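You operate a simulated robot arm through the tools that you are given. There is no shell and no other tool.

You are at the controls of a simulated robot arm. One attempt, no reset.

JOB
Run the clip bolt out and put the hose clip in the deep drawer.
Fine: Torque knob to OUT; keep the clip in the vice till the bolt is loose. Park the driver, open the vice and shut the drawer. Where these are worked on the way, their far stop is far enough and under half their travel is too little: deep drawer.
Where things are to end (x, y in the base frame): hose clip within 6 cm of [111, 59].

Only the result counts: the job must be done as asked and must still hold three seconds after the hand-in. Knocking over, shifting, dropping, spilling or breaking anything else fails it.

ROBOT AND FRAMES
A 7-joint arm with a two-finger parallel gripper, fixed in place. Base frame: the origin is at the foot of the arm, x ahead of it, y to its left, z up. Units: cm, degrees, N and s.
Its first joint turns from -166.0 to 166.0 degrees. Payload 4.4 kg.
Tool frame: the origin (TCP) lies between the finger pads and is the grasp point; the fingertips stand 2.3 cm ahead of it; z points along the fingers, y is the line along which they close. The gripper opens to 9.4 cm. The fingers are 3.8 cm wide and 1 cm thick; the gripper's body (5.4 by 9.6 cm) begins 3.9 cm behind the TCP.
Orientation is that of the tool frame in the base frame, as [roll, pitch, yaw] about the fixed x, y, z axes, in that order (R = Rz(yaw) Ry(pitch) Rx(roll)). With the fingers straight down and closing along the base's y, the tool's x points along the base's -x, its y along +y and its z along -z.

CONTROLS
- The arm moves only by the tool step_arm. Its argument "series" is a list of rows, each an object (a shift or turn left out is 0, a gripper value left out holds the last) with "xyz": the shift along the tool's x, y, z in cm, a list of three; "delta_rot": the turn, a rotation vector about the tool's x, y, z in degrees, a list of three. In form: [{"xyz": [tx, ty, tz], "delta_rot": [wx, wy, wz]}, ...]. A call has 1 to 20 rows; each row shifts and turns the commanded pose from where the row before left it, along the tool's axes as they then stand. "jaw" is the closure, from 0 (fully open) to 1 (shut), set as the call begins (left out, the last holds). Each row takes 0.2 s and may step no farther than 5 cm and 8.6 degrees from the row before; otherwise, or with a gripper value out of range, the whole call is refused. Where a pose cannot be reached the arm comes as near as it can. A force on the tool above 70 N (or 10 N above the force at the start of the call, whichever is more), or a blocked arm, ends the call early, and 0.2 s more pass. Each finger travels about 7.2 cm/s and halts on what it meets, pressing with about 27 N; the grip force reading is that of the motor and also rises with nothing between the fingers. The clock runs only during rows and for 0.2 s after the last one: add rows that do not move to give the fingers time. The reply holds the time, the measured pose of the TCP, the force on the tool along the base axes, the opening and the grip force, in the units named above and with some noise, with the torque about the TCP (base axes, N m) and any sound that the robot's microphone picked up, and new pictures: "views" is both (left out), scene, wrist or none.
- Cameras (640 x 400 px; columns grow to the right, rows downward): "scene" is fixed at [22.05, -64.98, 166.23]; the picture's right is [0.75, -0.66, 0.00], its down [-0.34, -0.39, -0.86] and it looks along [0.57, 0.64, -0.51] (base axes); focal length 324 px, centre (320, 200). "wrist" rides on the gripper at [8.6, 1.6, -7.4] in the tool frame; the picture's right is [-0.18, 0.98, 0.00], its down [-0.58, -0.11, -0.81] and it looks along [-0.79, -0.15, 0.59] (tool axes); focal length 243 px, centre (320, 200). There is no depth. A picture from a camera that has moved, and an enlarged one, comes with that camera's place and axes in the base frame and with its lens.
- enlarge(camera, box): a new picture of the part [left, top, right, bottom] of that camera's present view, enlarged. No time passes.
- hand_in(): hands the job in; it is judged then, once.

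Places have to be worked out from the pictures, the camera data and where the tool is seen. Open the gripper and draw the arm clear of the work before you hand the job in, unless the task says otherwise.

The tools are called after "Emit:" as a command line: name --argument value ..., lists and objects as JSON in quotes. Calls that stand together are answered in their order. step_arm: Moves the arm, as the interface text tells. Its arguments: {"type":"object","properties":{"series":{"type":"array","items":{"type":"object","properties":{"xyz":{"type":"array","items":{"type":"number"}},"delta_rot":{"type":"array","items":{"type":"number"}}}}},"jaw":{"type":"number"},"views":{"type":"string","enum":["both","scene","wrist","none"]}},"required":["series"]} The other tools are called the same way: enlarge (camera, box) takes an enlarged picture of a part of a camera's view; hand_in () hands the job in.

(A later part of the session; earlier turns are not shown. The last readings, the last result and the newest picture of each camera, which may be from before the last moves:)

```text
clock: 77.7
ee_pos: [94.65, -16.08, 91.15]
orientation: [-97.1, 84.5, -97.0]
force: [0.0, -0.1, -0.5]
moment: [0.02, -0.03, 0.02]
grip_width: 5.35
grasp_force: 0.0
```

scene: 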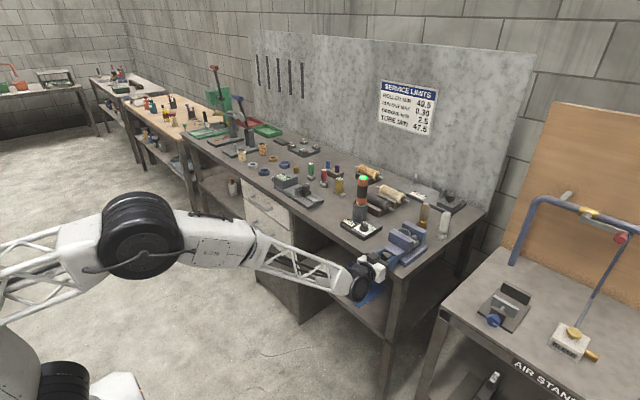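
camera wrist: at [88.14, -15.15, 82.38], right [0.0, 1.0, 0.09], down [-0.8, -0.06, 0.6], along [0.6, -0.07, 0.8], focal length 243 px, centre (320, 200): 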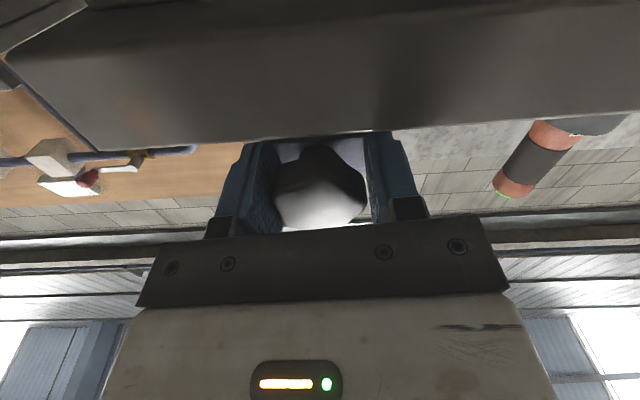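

I'm free of contact. I'll back away, correct the small tilt, and test rolling in the positive direction instead, since a long loosening stroke can start from about +198° (finger symmetry) and end near +18°.

Emit:
step_arm --series '[{"xyz": [0, 0, -3]}, {"xyz": [0, 0, -4]}, {"xyz": [0, 0, -3], "delta_rot": [0, 0, 8]}, {"delta_rot": [0, 0, 8]}, {"delta_rot": [0, 0, 8]}, {"delta_rot": [0, 0, 8.5]}, {"delta_rot": [0, 0, 8.5]}, {"delta_rot": [0, 0, 8.5]}, {"xyz": [0, 0, 0]}]' --jaw 0.43 --views "both"

Emit:
enlarge --camera "scene" --box '[350, 195, 440, 285]'

```text
clock: 79.7
ee_pos: [84.84, -16.08, 91.22]
orientation: [91.0, 46.0, 90.9]
force: [0.4, 0.7, 0.5]
moment: [-0.05, -0.01, -0.02]
grip_width: 5.39
grasp_force: 0.1
camera wrist: at [77.21, -8.9, 86.15], right [0.01, 0.58, 0.81], down [-0.8, -0.48, 0.35], along [0.6, -0.66, 0.46], focal length 243 px, centre (320, 200)
```

scene: 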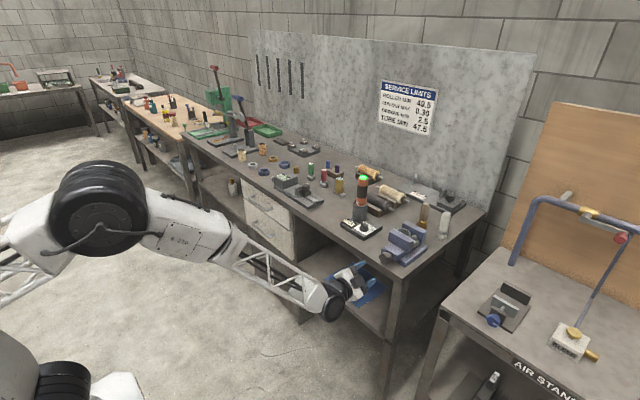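
wrist: 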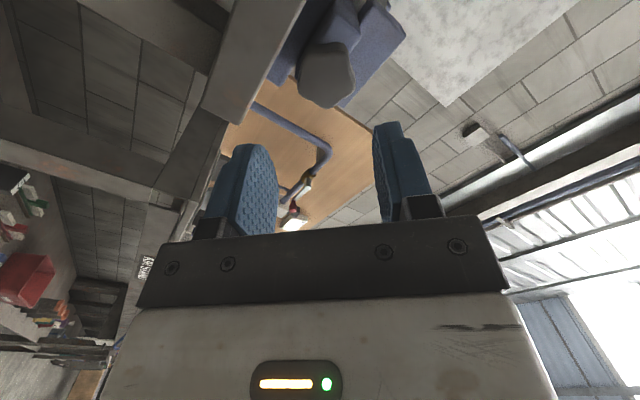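

```text
4.44 times, centred on (395, 240) of scene
camera zoom: at [22.05, -64.98, 166.23], right [0.75, -0.66, 0.0], down [-0.34, -0.39, -0.86], along [0.57, 0.64, -0.51], focal length 1439 px, centre (-13, 22)
```

zoom: 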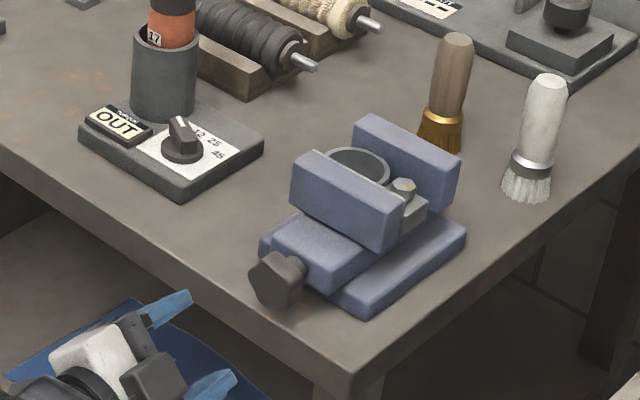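

The vice, clip and neighbours look unchanged, and the knob has turned a little. I'll enlarge it to measure how far.

Emit:
enlarge --camera "scene" --box '[372, 240, 412, 275]'

Emit:
enlarge --camera "wrist" --box '[270, 0, 420, 120]'

Emit:
enlarge --camera "scene" --box '[390, 210, 430, 255]'

```text
11.43 times, centred on (392, 258) of scene
camera zoom: at [22.05, -64.98, 166.23], right [0.75, -0.66, 0.0], down [-0.34, -0.39, -0.86], along [0.57, 0.64, -0.51], focal length 3701 px, centre (-503, -457)
```

zoom: 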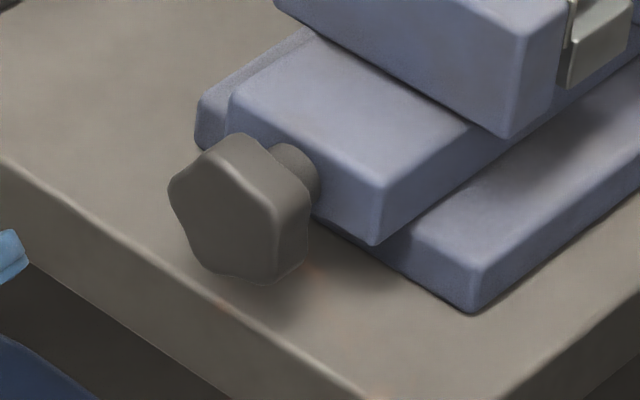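

```text
3.33 times, centred on (345, 60) of wrist
camera zoom: at [77.21, -8.9, 86.15], right [0.01, 0.58, 0.81], down [-0.8, -0.48, 0.35], along [0.6, -0.66, 0.46], focal length 809 px, centre (237, 667)
```

zoom: 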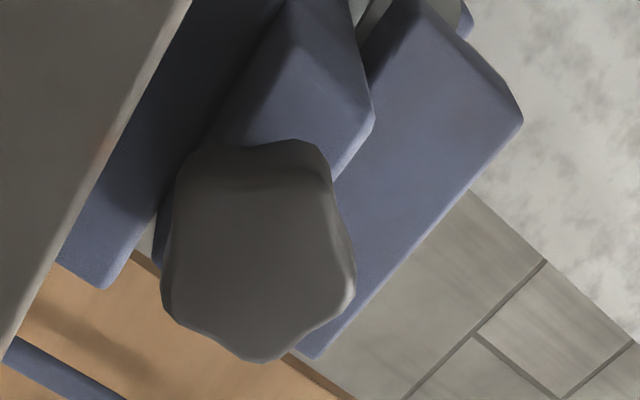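

```text
8.89 times, centred on (410, 232) of scene
camera zoom: at [22.05, -64.98, 166.23], right [0.75, -0.66, 0.0], down [-0.34, -0.39, -0.86], along [0.57, 0.64, -0.51], focal length 2878 px, centre (-480, -89)
```

zoom: 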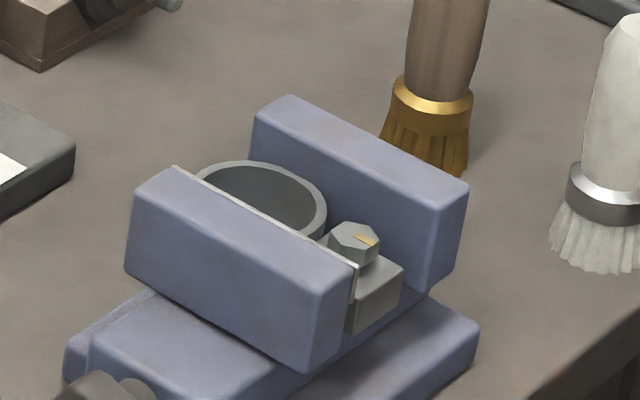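

The knob turned roughly 15–20° but the jaws show no visible opening yet, so it needs much more. I'll roll the gripper positively by about 150° here in free space to prepare one long loosening stroke.

Emit:
step_arm --series '[{"delta_rot": [0, 0, 8.5]}, {"delta_rot": [0, 0, 8.5]}, {"delta_rot": [0, 0, 8.5]}, {"delta_rot": [0, 0, 8.5]}, {"delta_rot": [0, 0, 8.5]}, {"delta_rot": [0, 0, 8.5]}, {"delta_rot": [0, 0, 8.5]}, {"delta_rot": [0, 0, 8.5]}, {"delta_rot": [0, 0, 8.5]}, {"xyz": [0, 0, 0]}]' --jaw 0.43 --views "wrist"

```text
clock: 81.8
ee_pos: [84.76, -16.02, 91.32]
orientation: [90.8, -30.5, 89.8]
force: [-0.7, 0.6, -0.5]
moment: [0.03, 0.0, 0.0]
grip_width: 5.35
grasp_force: 0.1
camera wrist: at [77.37, -9.48, 97.05], right [0.01, -0.66, 0.75], down [-0.81, -0.45, -0.38], along [0.59, -0.61, -0.54], focal length 243 px, centre (320, 200)
```

wrist: 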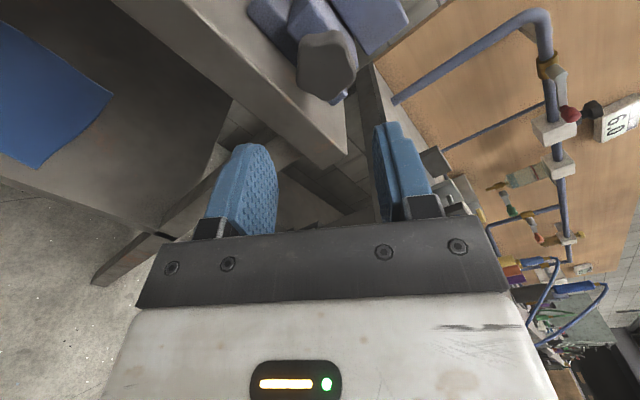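

Roll is now about 120° with no limit in sight, and the camera is now above looking down. I'll continue to about 198°.

Emit:
step_arm --series '[{"delta_rot": [0, 0, 8.5]}, {"delta_rot": [0, 0, 8.5]}, {"delta_rot": [0, 0, 8.5]}, {"delta_rot": [0, 0, 8.5]}, {"delta_rot": [0, 0, 8.5]}, {"delta_rot": [0, 0, 8.5]}, {"delta_rot": [0, 0, 8.5]}, {"delta_rot": [0, 0, 8.5]}, {"xyz": [0, 0, 0]}]' --jaw 0.43 --views "both"

Emit:
enlarge --camera "wrist" --box '[200, 0, 440, 180]'

```text
clock: 83.8
ee_pos: [84.71, -16.03, 91.25]
orientation: [-94.8, -81.5, -85.0]
force: [0.1, 0.3, 0.3]
moment: [0.0, -0.01, -0.02]
grip_width: 5.37
grasp_force: 0.0
camera wrist: at [77.42, -18.96, 99.55], right [0.0, -0.94, -0.33], down [-0.81, 0.19, -0.55], along [0.58, 0.27, -0.77], focal length 243 px, centre (320, 200)
```

scene: 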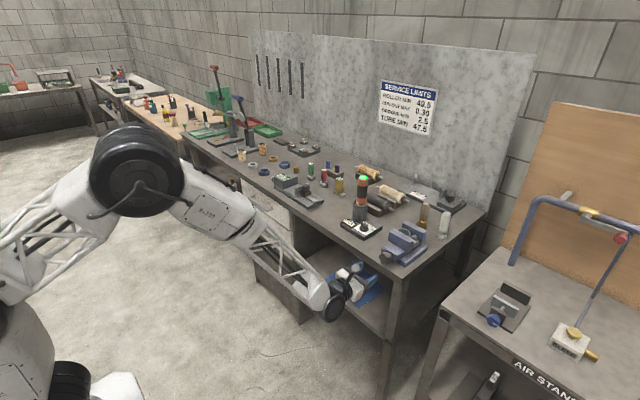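
wrist: 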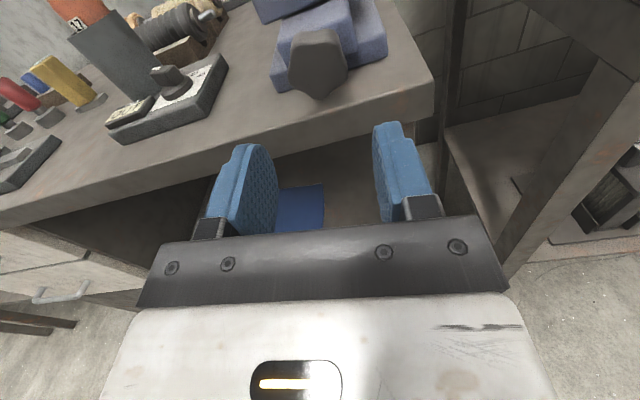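

```text
2.22 times, centred on (320, 90) of wrist
camera zoom: at [77.42, -18.96, 99.55], right [0.0, -0.94, -0.33], down [-0.81, 0.19, -0.55], along [0.58, 0.27, -0.77], focal length 539 px, centre (320, 444)
```

zoom: 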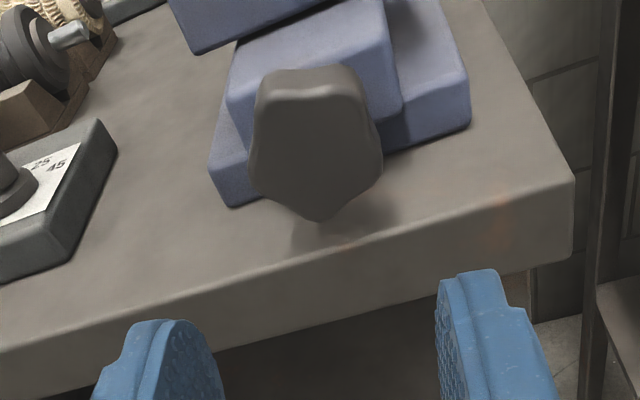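

Now the camera looks down over the knob from above. The lobes are at about -2° + 72k, so the knob has turned 20°, with its axis at (y -16.05, z 91.85). I'll set roll to 178°, remove the slight tilt and move in around the knob.

Emit:
step_arm --series '[{"delta_rot": [0, 0, -5.5]}, {"delta_rot": [0, 0, -5]}, {"delta_rot": [0, 0.7, 0]}, {"xyz": [0.57, -0.08, 0]}, {"xyz": [0, 0, 3]}, {"xyz": [0, 0, 3]}, {"xyz": [0, 0, 2.4]}, {"xyz": [0, 0, 0]}]' --jaw 0.43 --views "both"

Emit:
enlarge --camera "wrist" --box '[200, 40, 440, 220]'

```text
clock: 85.7
ee_pos: [93.23, -15.8, 91.76]
orientation: [90.0, -87.9, 90.2]
force: [-0.6, 0.1, -0.3]
moment: [-0.02, 0.0, 0.03]
grip_width: 5.35
grasp_force: 0.1
camera wrist: at [85.8, -17.22, 100.41], right [0.0, -0.99, -0.15], down [-0.81, 0.08, -0.58], along [0.59, 0.12, -0.8], focal length 243 px, centre (320, 200)
```

scene: 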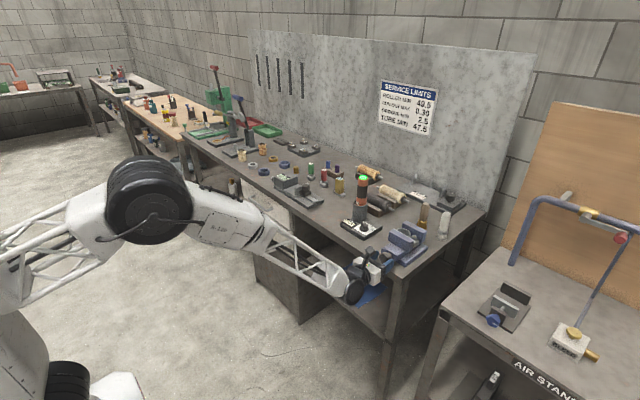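
wrist: 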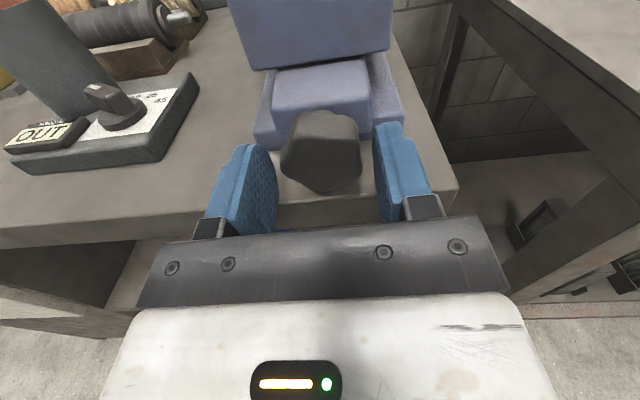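

```text
2.22 times, centred on (320, 130) of wrist
camera zoom: at [85.8, -17.22, 100.41], right [0.0, -0.99, -0.15], down [-0.81, 0.08, -0.58], along [0.59, 0.12, -0.8], focal length 539 px, centre (320, 356)
```

zoom: 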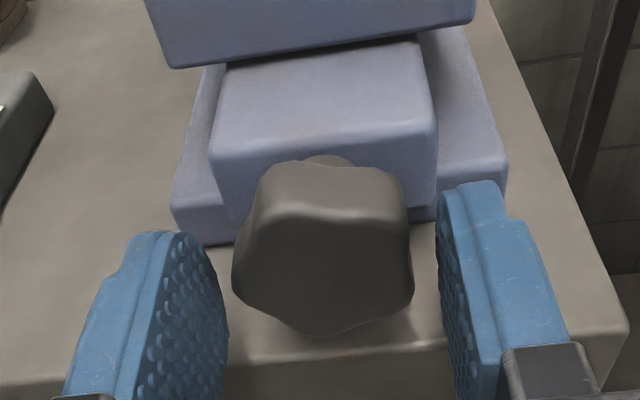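

The knob is nicely centred between the fingers in this top view. I'll advance 1.95 cm and close.

Emit:
step_arm --series '[{"xyz": [0, 0.05, 1]}, {"xyz": [0, 0, 0.9]}, {"xyz": [0, 0, 0]}]' --jaw 0.43 --views "none"

Emit:
step_arm --series '[{"xyz": [0, 0, 0]}, {"xyz": [0, 0, 0]}, {"xyz": [0, 0, 0]}]' --jaw 1.0 --views "wrist"

Emit:
enlarge --camera "wrist" --box '[200, 40, 440, 220]'

```text
clock: 86.5
ee_pos: [95.15, -15.9, 91.82]
orientation: [90.2, -87.8, 90.0]
force: [0.6, 0.0, 0.9]
moment: [-0.02, -0.03, 0.04]
grip_width: 5.35
grasp_force: 0.0
```

```text
clock: 87.2
ee_pos: [95.03, -16.05, 91.74]
orientation: [90.2, -88.0, 90.0]
force: [3.8, 1.5, -2.1]
moment: [-0.01, -0.15, -0.32]
grip_width: 4.18
grasp_force: 45.2
camera wrist: at [87.63, -17.32, 100.39], right [0.0, -0.99, -0.15], down [-0.81, 0.09, -0.58], along [0.59, 0.12, -0.8], focal length 243 px, centre (320, 200)
```

wrist: 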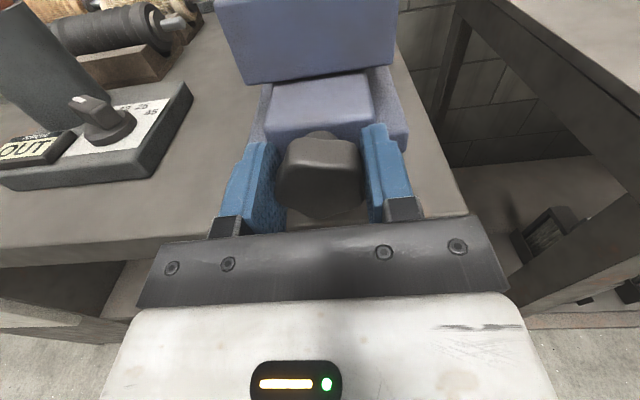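

```text
2.22 times, centred on (320, 130) of wrist
camera zoom: at [87.63, -17.32, 100.39], right [0.0, -0.99, -0.15], down [-0.81, 0.09, -0.58], along [0.59, 0.12, -0.8], focal length 539 px, centre (320, 356)
```

zoom: 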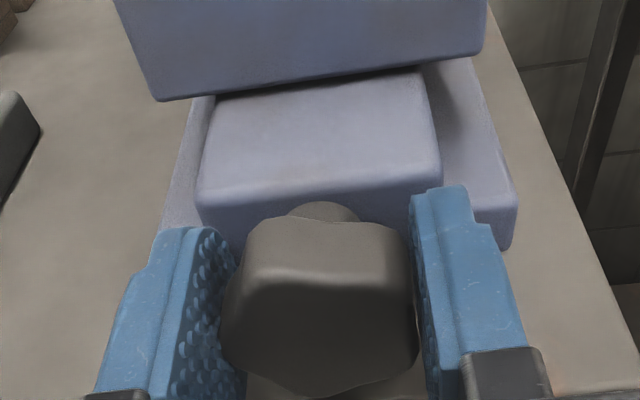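

It's well gripped with almost no side force. I'll start the loosening stroke and check after about 40°.

Emit:
step_arm --series '[{"delta_rot": [0, 0, -7]}, {"delta_rot": [0, 0, -8]}, {"delta_rot": [0, 0, -8]}, {"delta_rot": [0, 0, -8]}, {"delta_rot": [0, 0, -8]}, {"xyz": [0, 0, 0]}]' --jaw 1.0 --views "wrist"

Emit:
enlarge --camera "scene" --box '[370, 205, 430, 275]'

```text
clock: 88.7
ee_pos: [95.06, -15.88, 91.8]
orientation: [90.0, -48.8, 90.4]
force: [3.9, 28.9, -2.1]
moment: [0.28, 0.03, -0.53]
grip_width: 4.16
grasp_force: 44.6
camera wrist: at [87.6, -11.4, 99.31], right [0.0, -0.86, 0.51], down [-0.8, -0.3, -0.51], along [0.59, -0.41, -0.69], focal length 243 px, centre (320, 200)
```

wrist: 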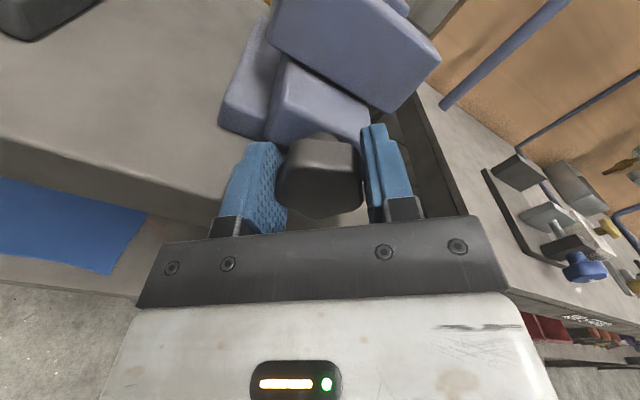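

```text
5.71 times, centred on (400, 240) of scene
camera zoom: at [22.05, -64.98, 166.23], right [0.75, -0.66, 0.0], down [-0.34, -0.39, -0.86], along [0.57, 0.64, -0.51], focal length 1850 px, centre (-137, -29)
```

zoom: 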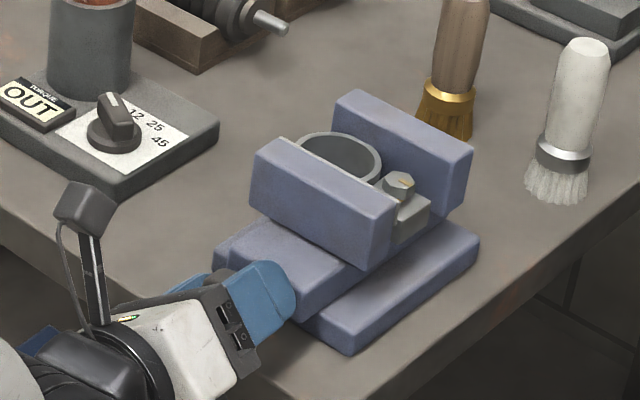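

The knob turned 39° and the front jaw seems to have moved back about 0.3 cm. I'll trim the side force and continue.

Emit:
step_arm --series '[{"xyz": [0.09, -0.11, 0]}, {"delta_rot": [0, 0, -8]}, {"delta_rot": [0, 0, -8]}, {"delta_rot": [0, 0, -8]}, {"delta_rot": [0, 0, -8]}, {"xyz": [0, 0, 0]}]' --jaw 1.0 --views "none"

Emit:
enlarge --camera "scene" --box '[370, 205, 430, 275]'

```text
clock: 89.5
ee_pos: [95.08, -15.5, 91.92]
orientation: [89.8, -32.5, 90.5]
force: [-16.1, 12.3, 6.7]
moment: [0.58, 0.08, 1.2]
grip_width: 4.06
grasp_force: 44.7
stopped in row 4: the force on the tool passed its limit at 75 N (the readings are from after the stop); the commanded pose is now the measured one
```

```text
5.71 times, centred on (400, 240) of scene
camera zoom: at [22.05, -64.98, 166.23], right [0.75, -0.66, 0.0], down [-0.34, -0.39, -0.86], along [0.57, 0.64, -0.51], focal length 1850 px, centre (-137, -29)
```

zoom: 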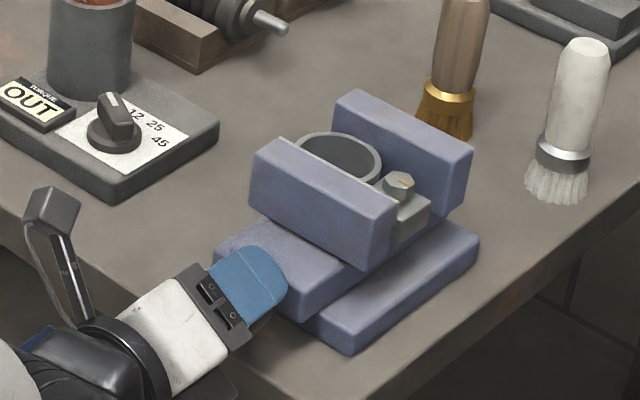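

It stopped at 75 N, possibly the knob's end of travel or the grip riding over a lobe. I'll look at the jaws before doing more.

Emit:
enlarge --camera "scene" --box '[390, 210, 430, 255]'

Emit:
enlarge --camera "wrist" --box '[180, 0, 440, 240]'

```text
8.89 times, centred on (410, 232) of scene
camera zoom: at [22.05, -64.98, 166.23], right [0.75, -0.66, 0.0], down [-0.34, -0.39, -0.86], along [0.57, 0.64, -0.51], focal length 2878 px, centre (-480, -89)
```

zoom: 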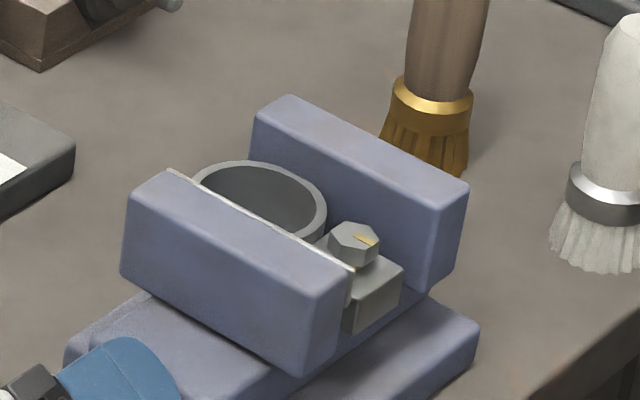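

```text
1.67 times, centred on (310, 120) of wrist
camera zoom: at [87.58, -9.15, 97.85], right [0.0, -0.68, 0.73], down [-0.8, -0.44, -0.41], along [0.6, -0.58, -0.55], focal length 404 px, centre (337, 333)
```

zoom: 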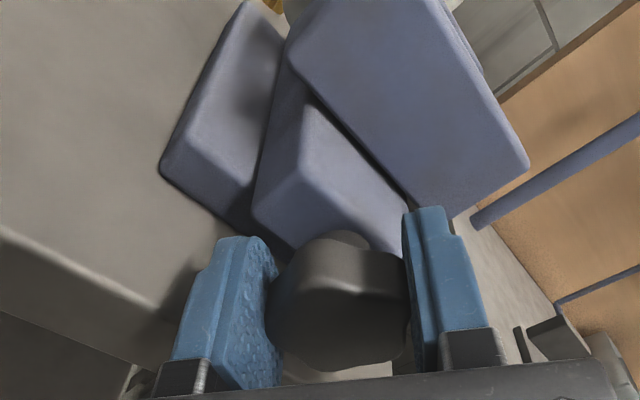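

The front jaw has opened about 0.26 cm so far. I'll release gently (opening only enough to clear the bench), back off a little, and look at the knob's lobe position.

Emit:
step_arm --series '[{"xyz": [0, 0, 0]}, {"xyz": [0, 0, 0]}, {"xyz": [0, 0, -1.5]}, {"xyz": [0, 0, -2.5]}, {"xyz": [0, 0, 0]}]' --jaw 0.5 --views "both"

Emit:
enlarge --camera "wrist" --box '[220, 20, 420, 200]'

Emit:
enlarge --camera "scene" --box '[372, 240, 412, 275]'

```text
clock: 90.7
ee_pos: [91.19, -15.66, 91.8]
orientation: [89.9, -32.6, 90.4]
force: [0.3, 0.1, -0.3]
moment: [0.03, 0.02, -0.01]
grip_width: 4.68
grasp_force: 0.2
camera wrist: at [83.6, -9.28, 97.76], right [0.0, -0.68, 0.73], down [-0.8, -0.44, -0.4], along [0.6, -0.59, -0.55], focal length 243 px, centre (320, 200)
```

scene: 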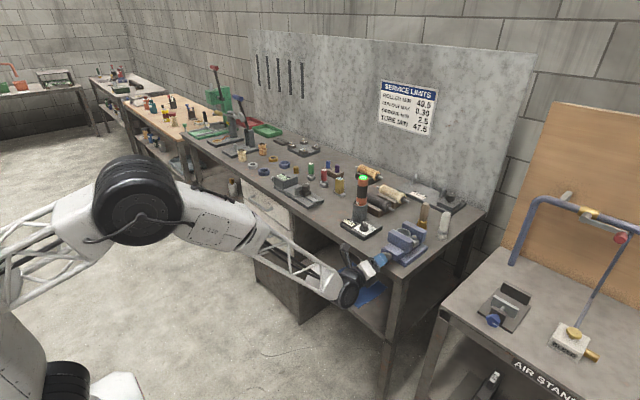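
wrist: 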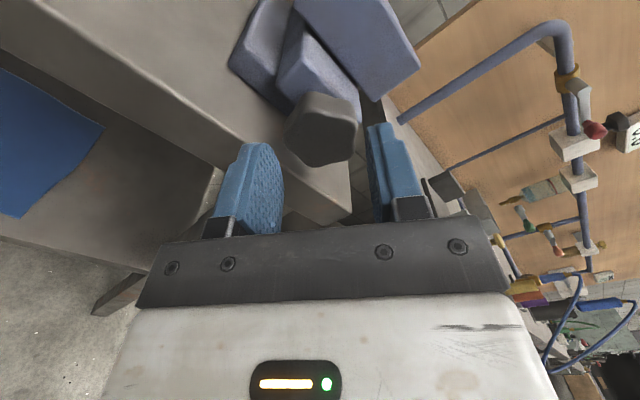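

```text
2.22 times, centred on (320, 110) of wrist
camera zoom: at [83.6, -9.28, 97.76], right [0.0, -0.68, 0.73], down [-0.8, -0.44, -0.4], along [0.6, -0.59, -0.55], focal length 539 px, centre (320, 400)
```

zoom: 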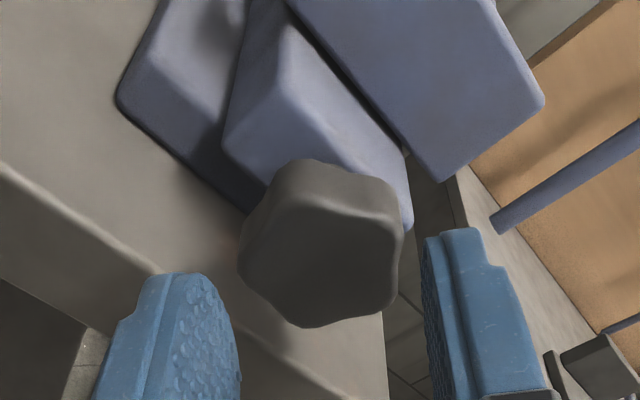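

```text
11.43 times, centred on (392, 258) of scene
camera zoom: at [22.05, -64.98, 166.23], right [0.75, -0.66, 0.0], down [-0.34, -0.39, -0.86], along [0.57, 0.64, -0.51], focal length 3701 px, centre (-503, -457)
```

zoom: 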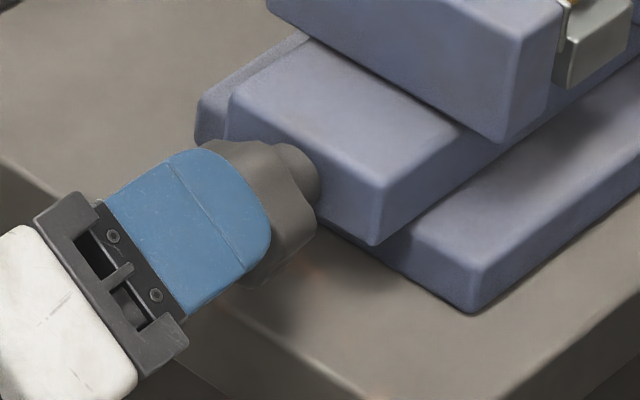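

Only the front jaw moves; the slide and knob stay put in x, and the knob is now at lobe angle 22°. I'll re-grip at roll 166° and drive the next stroke about the knob's true axis rather than the TCP, to keep side loads low.

Emit:
step_arm --series '[{"delta_rot": [0, 0, 8.6]}, {"delta_rot": [0, 0, 8.6]}, {"delta_rot": [0, 0, 8.6]}, {"delta_rot": [0, 0, 8.6]}, {"delta_rot": [0, 0, 8.6]}, {"xyz": [-0.02, 0.6, 0]}, {"xyz": [0, 0, 2]}, {"xyz": [0, 0, 1]}, {"xyz": [0, 0, 0]}]' --jaw 0.43 --views "wrist"

Emit:
enlarge --camera "wrist" --box '[200, 40, 440, 220]'

```text
clock: 92.7
ee_pos: [94.09, -16.2, 92.04]
orientation: [89.6, -75.5, 90.6]
force: [-0.2, -0.1, 0.4]
moment: [0.0, 0.01, -0.03]
grip_width: 5.34
grasp_force: 0.1
camera wrist: at [86.67, -15.61, 100.74], right [0.01, -1.0, 0.07], down [-0.81, -0.05, -0.59], along [0.59, -0.05, -0.8], focal length 243 px, centre (320, 200)
```

wrist: 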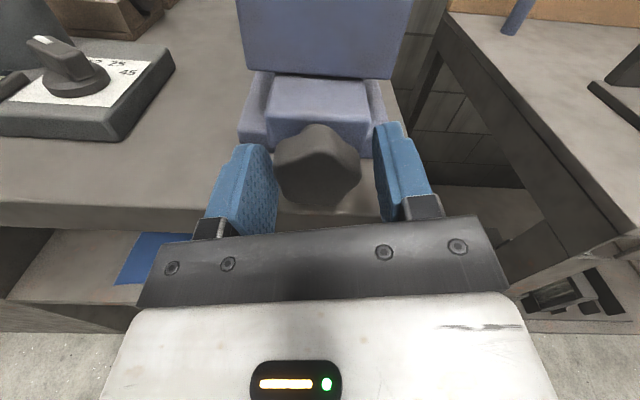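

```text
2.22 times, centred on (320, 130) of wrist
camera zoom: at [86.67, -15.61, 100.74], right [0.01, -1.0, 0.07], down [-0.81, -0.05, -0.59], along [0.59, -0.05, -0.8], focal length 539 px, centre (320, 356)
```

zoom: 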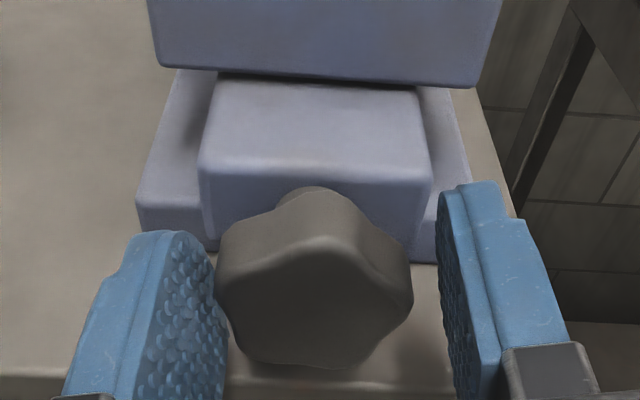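

From this top view the knob front is at x≈94.5 with axis z≈91.6. I now suspect the lower finger corner grazed the bench at that roll. I'll re-grip at roll 199° with the fingers set slightly higher, and rotate about the knob axis through the angles where the fingers stay clear of the bench.

Emit:
step_arm --series '[{"xyz": [0, 0, -2.5]}, {"delta_rot": [0, 0, 8.4]}, {"delta_rot": [0, 0, 8.4]}, {"delta_rot": [0, 0, 8.4]}, {"delta_rot": [0, 0, 8.3]}, {"xyz": [0.11, -0.24, 0]}, {"xyz": [0, 0, 2]}, {"xyz": [0, 0, 0]}]' --jaw 0.45 --views "wrist"

Emit:
enlarge --camera "wrist" --box '[200, 40, 440, 220]'

```text
clock: 94.5
ee_pos: [93.65, -15.97, 92.09]
orientation: [-89.7, -71.0, -89.9]
force: [-0.1, 0.3, 0.3]
moment: [-0.02, -0.02, 0.01]
grip_width: 5.17
grasp_force: 0.1
camera wrist: at [86.24, -20.39, 99.73], right [0.01, -0.87, -0.49], down [-0.81, 0.29, -0.52], along [0.59, 0.4, -0.7], focal length 243 px, centre (320, 200)
```

wrist: 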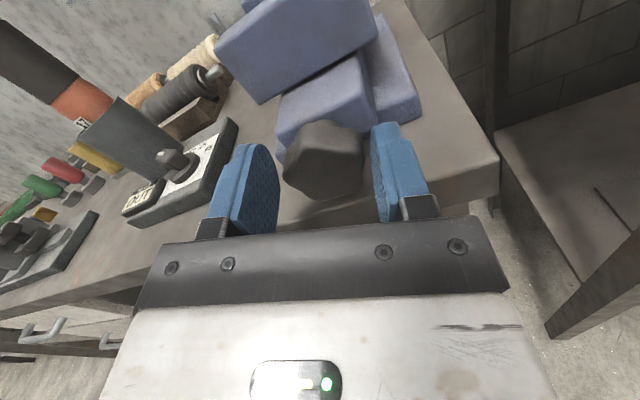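

```text
2.22 times, centred on (320, 130) of wrist
camera zoom: at [86.24, -20.39, 99.73], right [0.01, -0.87, -0.49], down [-0.81, 0.29, -0.52], along [0.59, 0.4, -0.7], focal length 539 px, centre (320, 356)
```

zoom: 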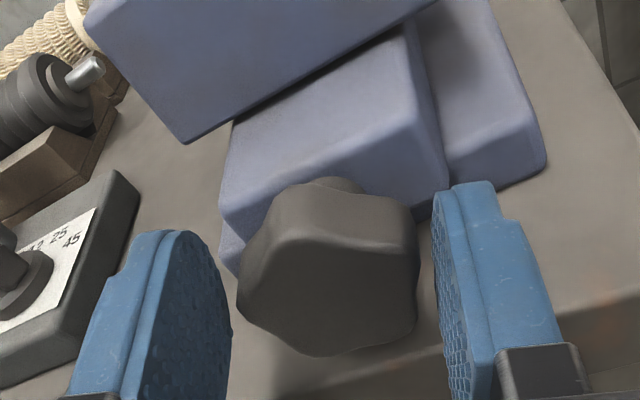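

The flat pair of lobes faces the right finger and the single lobe faces the left, which is a good seating. I'll advance and close.

Emit:
step_arm --series '[{"xyz": [0, 0, 0.7]}, {"xyz": [0, 0, 0.6]}, {"xyz": [0, 0, 0]}]' --jaw 0.45 --views "none"

Emit:
step_arm --series '[{"xyz": [0, 0, 0]}, {"xyz": [0, 0, 0]}, {"xyz": [0, 0, 0]}]' --jaw 1.0 --views "none"

```text
clock: 95.3
ee_pos: [94.86, -15.92, 92.21]
orientation: [-89.6, -71.0, -90.1]
force: [0.1, 0.2, 0.1]
moment: [-0.02, -0.03, 0.03]
grip_width: 5.16
grasp_force: 0.1
```

```text
clock: 96.1
ee_pos: [94.83, -16.17, 92.03]
orientation: [-89.8, -71.0, -90.0]
force: [12.9, -38.9, -10.5]
moment: [-0.23, 0.0, -0.77]
grip_width: 4.2
grasp_force: 44.8
```

The side force shows the true axis is near y≈-16.2. I'll relax onto it, then rotate about that axis in a short test stroke.

Emit:
step_arm --series '[{"xyz": [-0.03, 0.2, 0]}, {"xyz": [-0.026, -0.05, 0], "delta_rot": [0, 0, -8]}, {"xyz": [-0.026, -0.05, 0], "delta_rot": [0, 0, -8]}, {"xyz": [0, 0, 0]}]' --jaw 1.0 --views "none"

```text
clock: 97.1
ee_pos: [94.94, -16.01, 92.15]
orientation: [-86.2, -87.1, -93.3]
force: [-10.9, -14.6, 8.9]
moment: [-0.06, -0.01, -0.37]
grip_width: 4.17
grasp_force: 45.4
```

Loads are modest (about 15 N). Continuing the stroke with small corrections.

Emit:
step_arm --series '[{"xyz": [0.0, 0.01, -0.03], "delta_rot": [0, 0, -8]}, {"xyz": [-0.02, -0.04, 0], "delta_rot": [0, 0, -8]}, {"xyz": [-0.026, -0.05, 0], "delta_rot": [0, 0, -8]}, {"xyz": [0, 0, 0]}]' --jaw 1.0 --views "none"

Emit:
enlarge --camera "scene" --box '[390, 210, 430, 255]'

```text
clock: 98.1
ee_pos: [94.91, -15.88, 92.08]
orientation: [89.6, -68.9, 91.0]
force: [-11.1, 30.1, 19.4]
moment: [0.15, -0.77, 0.09]
grip_width: 4.19
grasp_force: 45.4
```

```text
8.89 times, centred on (410, 232) of scene
camera zoom: at [22.05, -64.98, 166.23], right [0.75, -0.66, 0.0], down [-0.34, -0.39, -0.86], along [0.57, 0.64, -0.51], focal length 2878 px, centre (-480, -89)
```

zoom: 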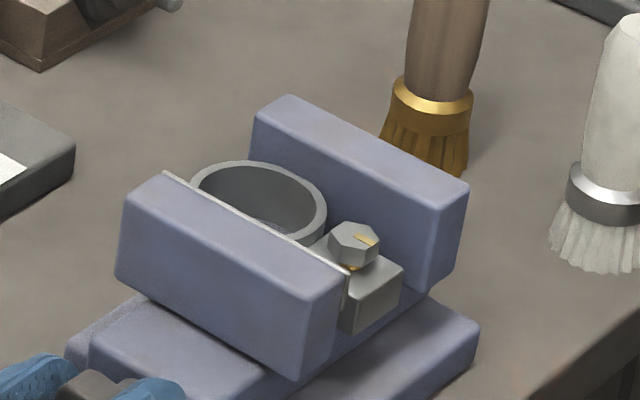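

The jaw is clearly opening further, about 0.5 cm in total now. I'll correct for the side load and take two more steps.

Emit:
step_arm --series '[{"xyz": [0.09, -0.08, -0.04]}, {"xyz": [-0.026, -0.05, 0], "delta_rot": [0, 0, -8]}, {"xyz": [-0.026, -0.05, 0], "delta_rot": [0, 0, -8]}, {"xyz": [0, 0, 0]}]' --jaw 1.0 --views "none"

Emit:
enlarge --camera "scene" --box '[390, 210, 430, 255]'

```text
clock: 99.1
ee_pos: [94.83, -15.7, 91.93]
orientation: [89.8, -52.9, 90.5]
force: [29.5, 33.7, -2.3]
moment: [0.18, -0.87, -0.38]
grip_width: 4.19
grasp_force: 44.9
```

```text
8.89 times, centred on (410, 232) of scene
camera zoom: at [22.05, -64.98, 166.23], right [0.75, -0.66, 0.0], down [-0.34, -0.39, -0.86], along [0.57, 0.64, -0.51], focal length 2878 px, centre (-480, -89)
```

zoom: 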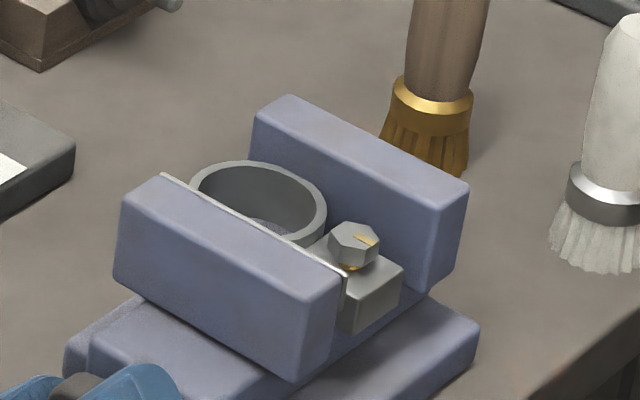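

About 0.7 cm open now and the clip is still sitting in place. I'll release, back off, roll to 215° and take another stroke.

Emit:
step_arm --series '[{"xyz": [0, 0, 0]}, {"xyz": [0, 0, 0]}, {"xyz": [0, 0, -1.2]}, {"xyz": [0, 0, -1.3]}, {"delta_rot": [0, 0, 8]}, {"delta_rot": [0, 0, 8]}, {"delta_rot": [0, 0, 8]}, {"delta_rot": [0, 0, 8]}, {"delta_rot": [0, 0, 8]}, {"delta_rot": [0, 0, 8]}, {"delta_rot": [0, 0, 8]}, {"delta_rot": [0, 0, 8]}, {"delta_rot": [0, 0, 8]}, {"xyz": [0, 0, 0]}]' --jaw 0.48 --views "both"

Emit:
enlarge --camera "wrist" --box '[200, 20, 440, 200]'

Emit:
enlarge --camera "scene" --box '[375, 205, 435, 275]'

```text
clock: 102.1
ee_pos: [92.23, -15.84, 91.95]
orientation: [-89.9, -54.9, -89.7]
force: [0.0, 0.2, 0.3]
moment: [-0.01, 0.0, 0.0]
grip_width: 4.9
grasp_force: 0.2
camera wrist: at [84.94, -22.18, 98.04], right [0.01, -0.7, -0.72], down [-0.81, 0.42, -0.41], along [0.59, 0.58, -0.56], focal length 243 px, centre (320, 200)
```

scene: 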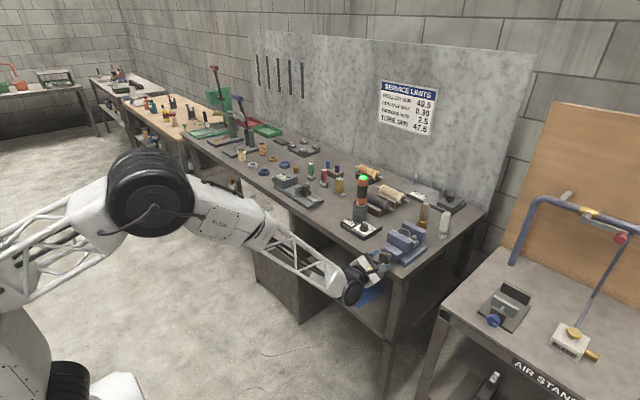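
wrist: 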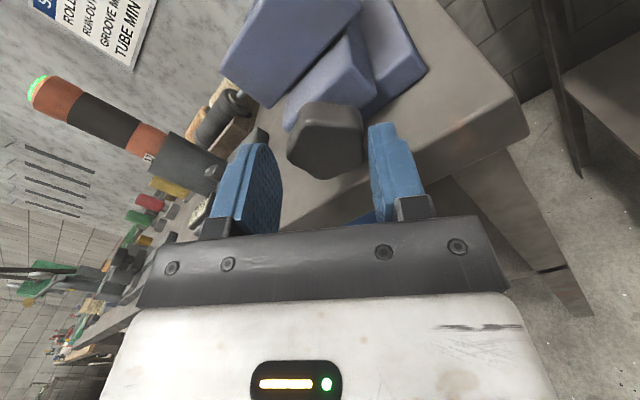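

```text
2.22 times, centred on (320, 110) of wrist
camera zoom: at [84.94, -22.18, 98.04], right [0.01, -0.7, -0.72], down [-0.81, 0.42, -0.41], along [0.59, 0.58, -0.56], focal length 539 px, centre (320, 400)
```

zoom: 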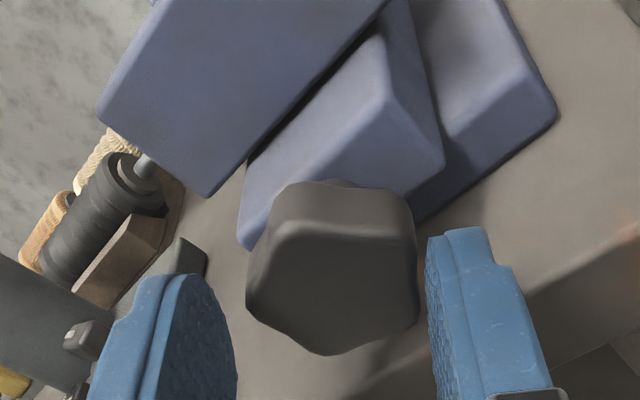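

```text
5.71 times, centred on (405, 240) of scene
camera zoom: at [22.05, -64.98, 166.23], right [0.75, -0.66, 0.0], down [-0.34, -0.39, -0.86], along [0.57, 0.64, -0.51], focal length 1850 px, centre (-166, -29)
```

zoom: 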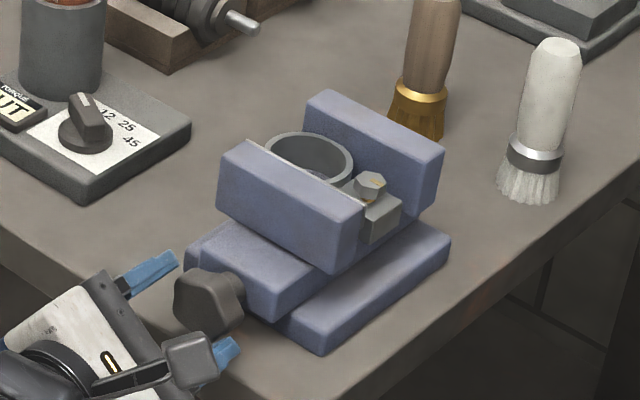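

The knob presents the same lobe arrangement at this roll, so I can seat the same way. I'll shift to the computed centre, advance and grip.

Emit:
step_arm --series '[{"xyz": [0.4, 0.2, 0]}, {"xyz": [0, 0, 1.3]}, {"xyz": [0, 0, 1.3]}, {"xyz": [0, 0, 0]}]' --jaw 0.48 --views "none"

Emit:
step_arm --series '[{"xyz": [0, 0, 0]}, {"xyz": [0, 0, 0]}, {"xyz": [0, 0, 0]}]' --jaw 1.0 --views "wrist"

```text
clock: 103.1
ee_pos: [94.97, -16.22, 92.19]
orientation: [-89.8, -55.0, -89.8]
force: [-0.3, -0.3, 0.8]
moment: [0.01, -0.03, 0.0]
grip_width: 4.86
grasp_force: 0.0
```

```text
clock: 103.9
ee_pos: [95.01, -16.18, 92.07]
orientation: [-90.0, -55.0, -89.7]
force: [15.7, -30.1, -22.7]
moment: [-0.2, 0.03, -0.38]
grip_width: 4.07
grasp_force: 44.9
camera wrist: at [87.55, -22.63, 98.14], right [0.0, -0.7, -0.71], down [-0.81, 0.42, -0.41], along [0.59, 0.58, -0.56], focal length 243 px, centre (320, 200)
```

wrist: 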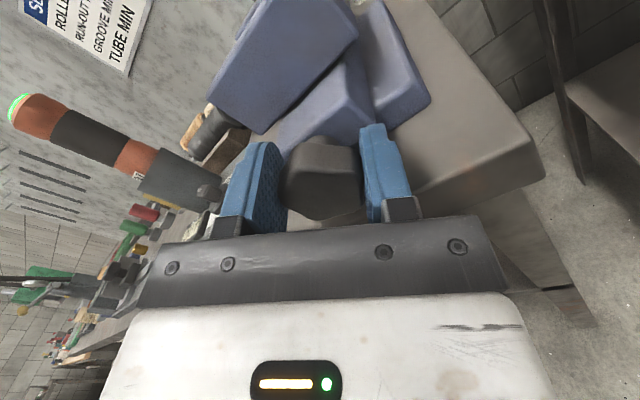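

Gripped. I'll relieve the side load and rotate the first half of the stroke.

Emit:
step_arm --series '[{"xyz": [0, 0.17, 0.05]}, {"xyz": [-0.026, -0.05, 0], "delta_rot": [0, 0, -8]}, {"xyz": [-0.026, -0.05, 0], "delta_rot": [0, 0, -8]}, {"xyz": [-0.026, -0.05, 0], "delta_rot": [0, 0, -8]}, {"xyz": [0, 0, 0]}]' --jaw 1.0 --views "none"

Emit:
enlarge --camera "scene" --box '[390, 210, 430, 255]'

```text
clock: 105.1
ee_pos: [95.0, -16.09, 92.08]
orientation: [-89.2, -79.1, -90.3]
force: [-30.9, 2.8, -0.8]
moment: [-0.02, -0.01, -0.4]
grip_width: 4.05
grasp_force: 45.0
```

```text
8.89 times, centred on (410, 232) of scene
camera zoom: at [22.05, -64.98, 166.23], right [0.75, -0.66, 0.0], down [-0.34, -0.39, -0.86], along [0.57, 0.64, -0.51], focal length 2878 px, centre (-480, -89)
```

zoom: 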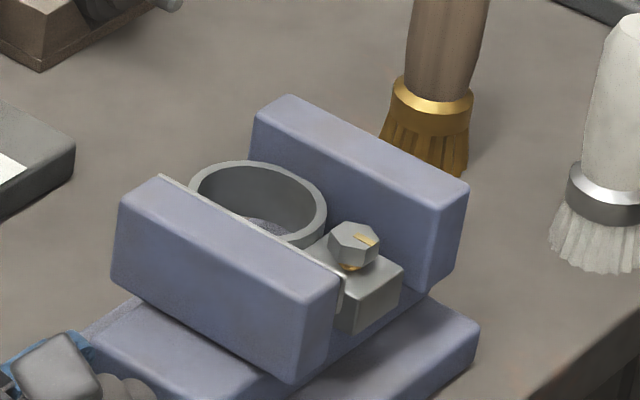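

The side load is nearly zero now and the jaw keeps moving. Continuing the stroke.

Emit:
step_arm --series '[{"xyz": [0, 0, -0.1]}, {"xyz": [-0.026, -0.05, 0], "delta_rot": [0, 0, -8]}, {"xyz": [-0.026, -0.05, 0], "delta_rot": [0, 0, -8]}, {"xyz": [-0.026, -0.05, 0], "delta_rot": [0, 0, -8]}, {"xyz": [0, 0, 0]}]' --jaw 1.0 --views "none"

Emit:
enlarge --camera "scene" --box '[390, 210, 430, 255]'

```text
clock: 106.3
ee_pos: [94.91, -15.96, 92.09]
orientation: [89.2, -76.9, 91.4]
force: [30.9, 32.4, -2.3]
moment: [0.17, -0.2, -0.51]
grip_width: 4.04
grasp_force: 44.7
```

```text
8.89 times, centred on (410, 232) of scene
camera zoom: at [22.05, -64.98, 166.23], right [0.75, -0.66, 0.0], down [-0.34, -0.39, -0.86], along [0.57, 0.64, -0.51], focal length 2878 px, centre (-480, -89)
```

zoom: 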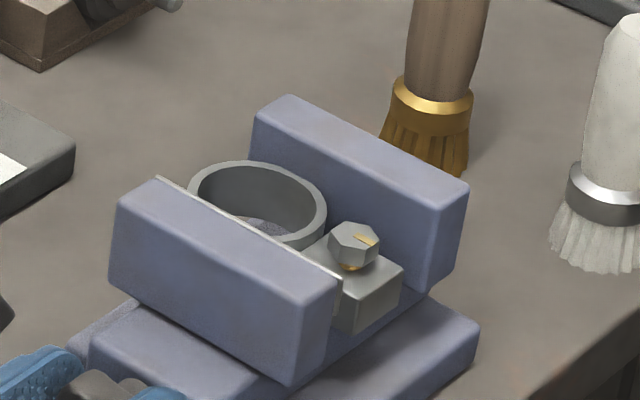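

About 0.95 cm open now. Correcting the side load, three more steps.

Emit:
step_arm --series '[{"xyz": [0.03, -0.13, 0.08]}, {"xyz": [-0.026, -0.06, 0], "delta_rot": [0, 0, -8]}, {"xyz": [-0.026, -0.06, 0], "delta_rot": [0, 0, -8]}, {"xyz": [-0.026, -0.06, 0], "delta_rot": [0, 0, -8]}, {"xyz": [0, 0, 0]}]' --jaw 1.0 --views "none"

Emit:
enlarge --camera "scene" --box '[390, 210, 430, 255]'

```text
clock: 107.5
ee_pos: [94.96, -15.63, 91.88]
orientation: [89.5, -53.0, 90.7]
force: [-8.0, 29.4, 26.8]
moment: [0.05, -0.5, -0.33]
grip_width: 4.09
grasp_force: 45.4
```

```text
8.89 times, centred on (410, 232) of scene
camera zoom: at [22.05, -64.98, 166.23], right [0.75, -0.66, 0.0], down [-0.34, -0.39, -0.86], along [0.57, 0.64, -0.51], focal length 2878 px, centre (-480, -89)
```

zoom: 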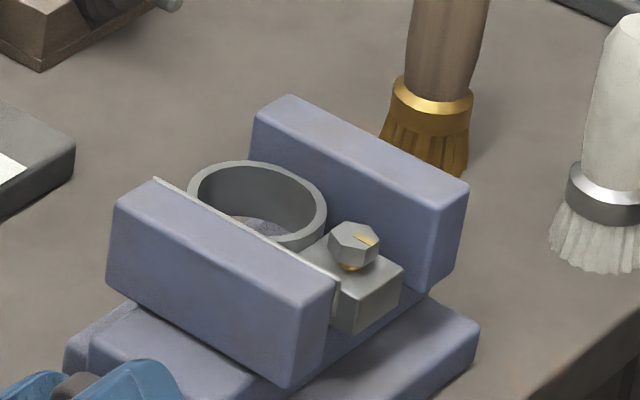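

Just over 1 cm open. For certainty I'll do one more full stroke with a better-fitted axis (y -16.05, z 91.62). Releasing and re-rolling now.

Emit:
step_arm --series '[{"xyz": [0, 0, 0]}, {"xyz": [0, 0, 0]}, {"xyz": [0, 0, -1.2]}, {"xyz": [0, 0, -1.3]}, {"delta_rot": [0, 0, 8]}, {"delta_rot": [0, 0, 8]}, {"delta_rot": [0, 0, 8]}, {"delta_rot": [0, 0, 8]}, {"delta_rot": [0, 0, 8]}, {"delta_rot": [0, 0, 8]}, {"delta_rot": [0, 0, 8]}, {"delta_rot": [0, 0, 8]}, {"delta_rot": [0, 0, 8]}, {"xyz": [0, 0, 0]}]' --jaw 0.48 --views "wrist"

Emit:
enlarge --camera "wrist" --box '[200, 20, 440, 200]'

```text
clock: 110.5
ee_pos: [92.56, -15.69, 91.9]
orientation: [-89.7, -54.9, -89.8]
force: [-0.3, -0.2, -0.1]
moment: [-0.03, 0.01, 0.02]
grip_width: 4.9
grasp_force: 0.0
camera wrist: at [85.04, -22.1, 97.91], right [0.01, -0.7, -0.72], down [-0.81, 0.42, -0.41], along [0.59, 0.58, -0.56], focal length 243 px, centre (320, 200)
```

wrist: 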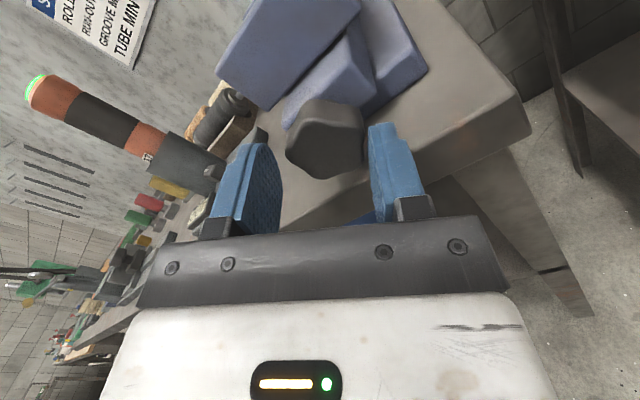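

```text
2.22 times, centred on (320, 110) of wrist
camera zoom: at [85.04, -22.1, 97.91], right [0.01, -0.7, -0.72], down [-0.81, 0.42, -0.41], along [0.59, 0.58, -0.56], focal length 539 px, centre (320, 400)
```

zoom: 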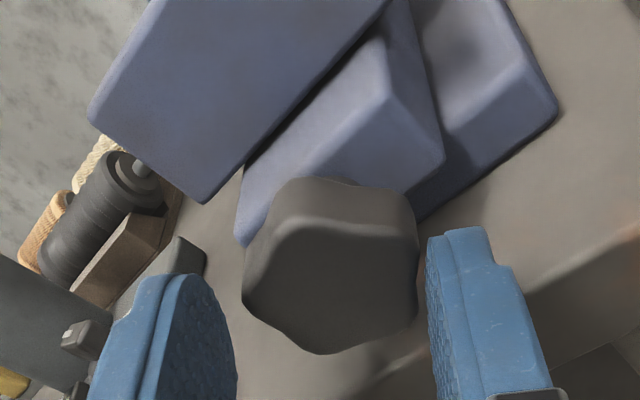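

Same seating geometry again. I'll align, advance and grip, then run the stroke.

Emit:
step_arm --series '[{"xyz": [0.44, 0.14, 0]}, {"xyz": [0, 0, 1.3]}, {"xyz": [0, 0, 1.2]}, {"xyz": [0, 0, 0]}]' --jaw 0.48 --views "none"

Emit:
step_arm --series '[{"xyz": [0, 0, 0]}, {"xyz": [0, 0, 0]}, {"xyz": [0, 0, 0]}]' --jaw 1.0 --views "none"

Emit:
step_arm --series '[{"xyz": [0, 0.12, 0.03]}, {"xyz": [-0.017, -0.064, 0], "delta_rot": [0, 0, -8]}, {"xyz": [-0.017, -0.064, 0], "delta_rot": [0, 0, -8]}, {"xyz": [-0.017, -0.064, 0], "delta_rot": [0, 0, -8]}, {"xyz": [-0.017, -0.064, 0], "delta_rot": [0, 0, -8]}, {"xyz": [0, 0, 0]}]' --jaw 1.0 --views "none"

Emit:
enlarge --camera "scene" --box '[390, 210, 430, 255]'

```text
clock: 111.5
ee_pos: [94.95, -16.06, 92.2]
orientation: [-89.9, -55.0, -89.8]
force: [-0.5, -0.6, -0.2]
moment: [0.0, 0.02, 0.01]
grip_width: 4.88
grasp_force: 0.0
```

```text
clock: 112.3
ee_pos: [94.95, -16.3, 92.0]
orientation: [-90.1, -55.0, -89.8]
force: [13.5, -41.4, -24.1]
moment: [-0.21, 0.06, -0.71]
grip_width: 4.14
grasp_force: 44.4
```

```text
clock: 113.7
ee_pos: [94.93, -16.01, 92.01]
orientation: [-88.1, -87.1, -91.5]
force: [-27.1, -28.2, -14.3]
moment: [-0.12, 0.22, -0.67]
grip_width: 4.18
grasp_force: 45.3
```

```text
8.89 times, centred on (410, 232) of scene
camera zoom: at [22.05, -64.98, 166.23], right [0.75, -0.66, 0.0], down [-0.34, -0.39, -0.86], along [0.57, 0.64, -0.51], focal length 2878 px, centre (-480, -89)
```

zoom: 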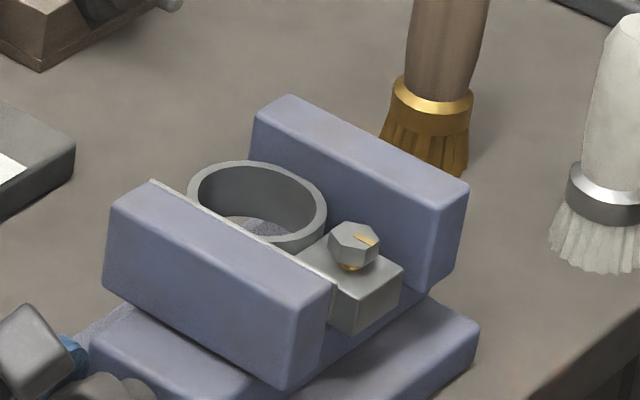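

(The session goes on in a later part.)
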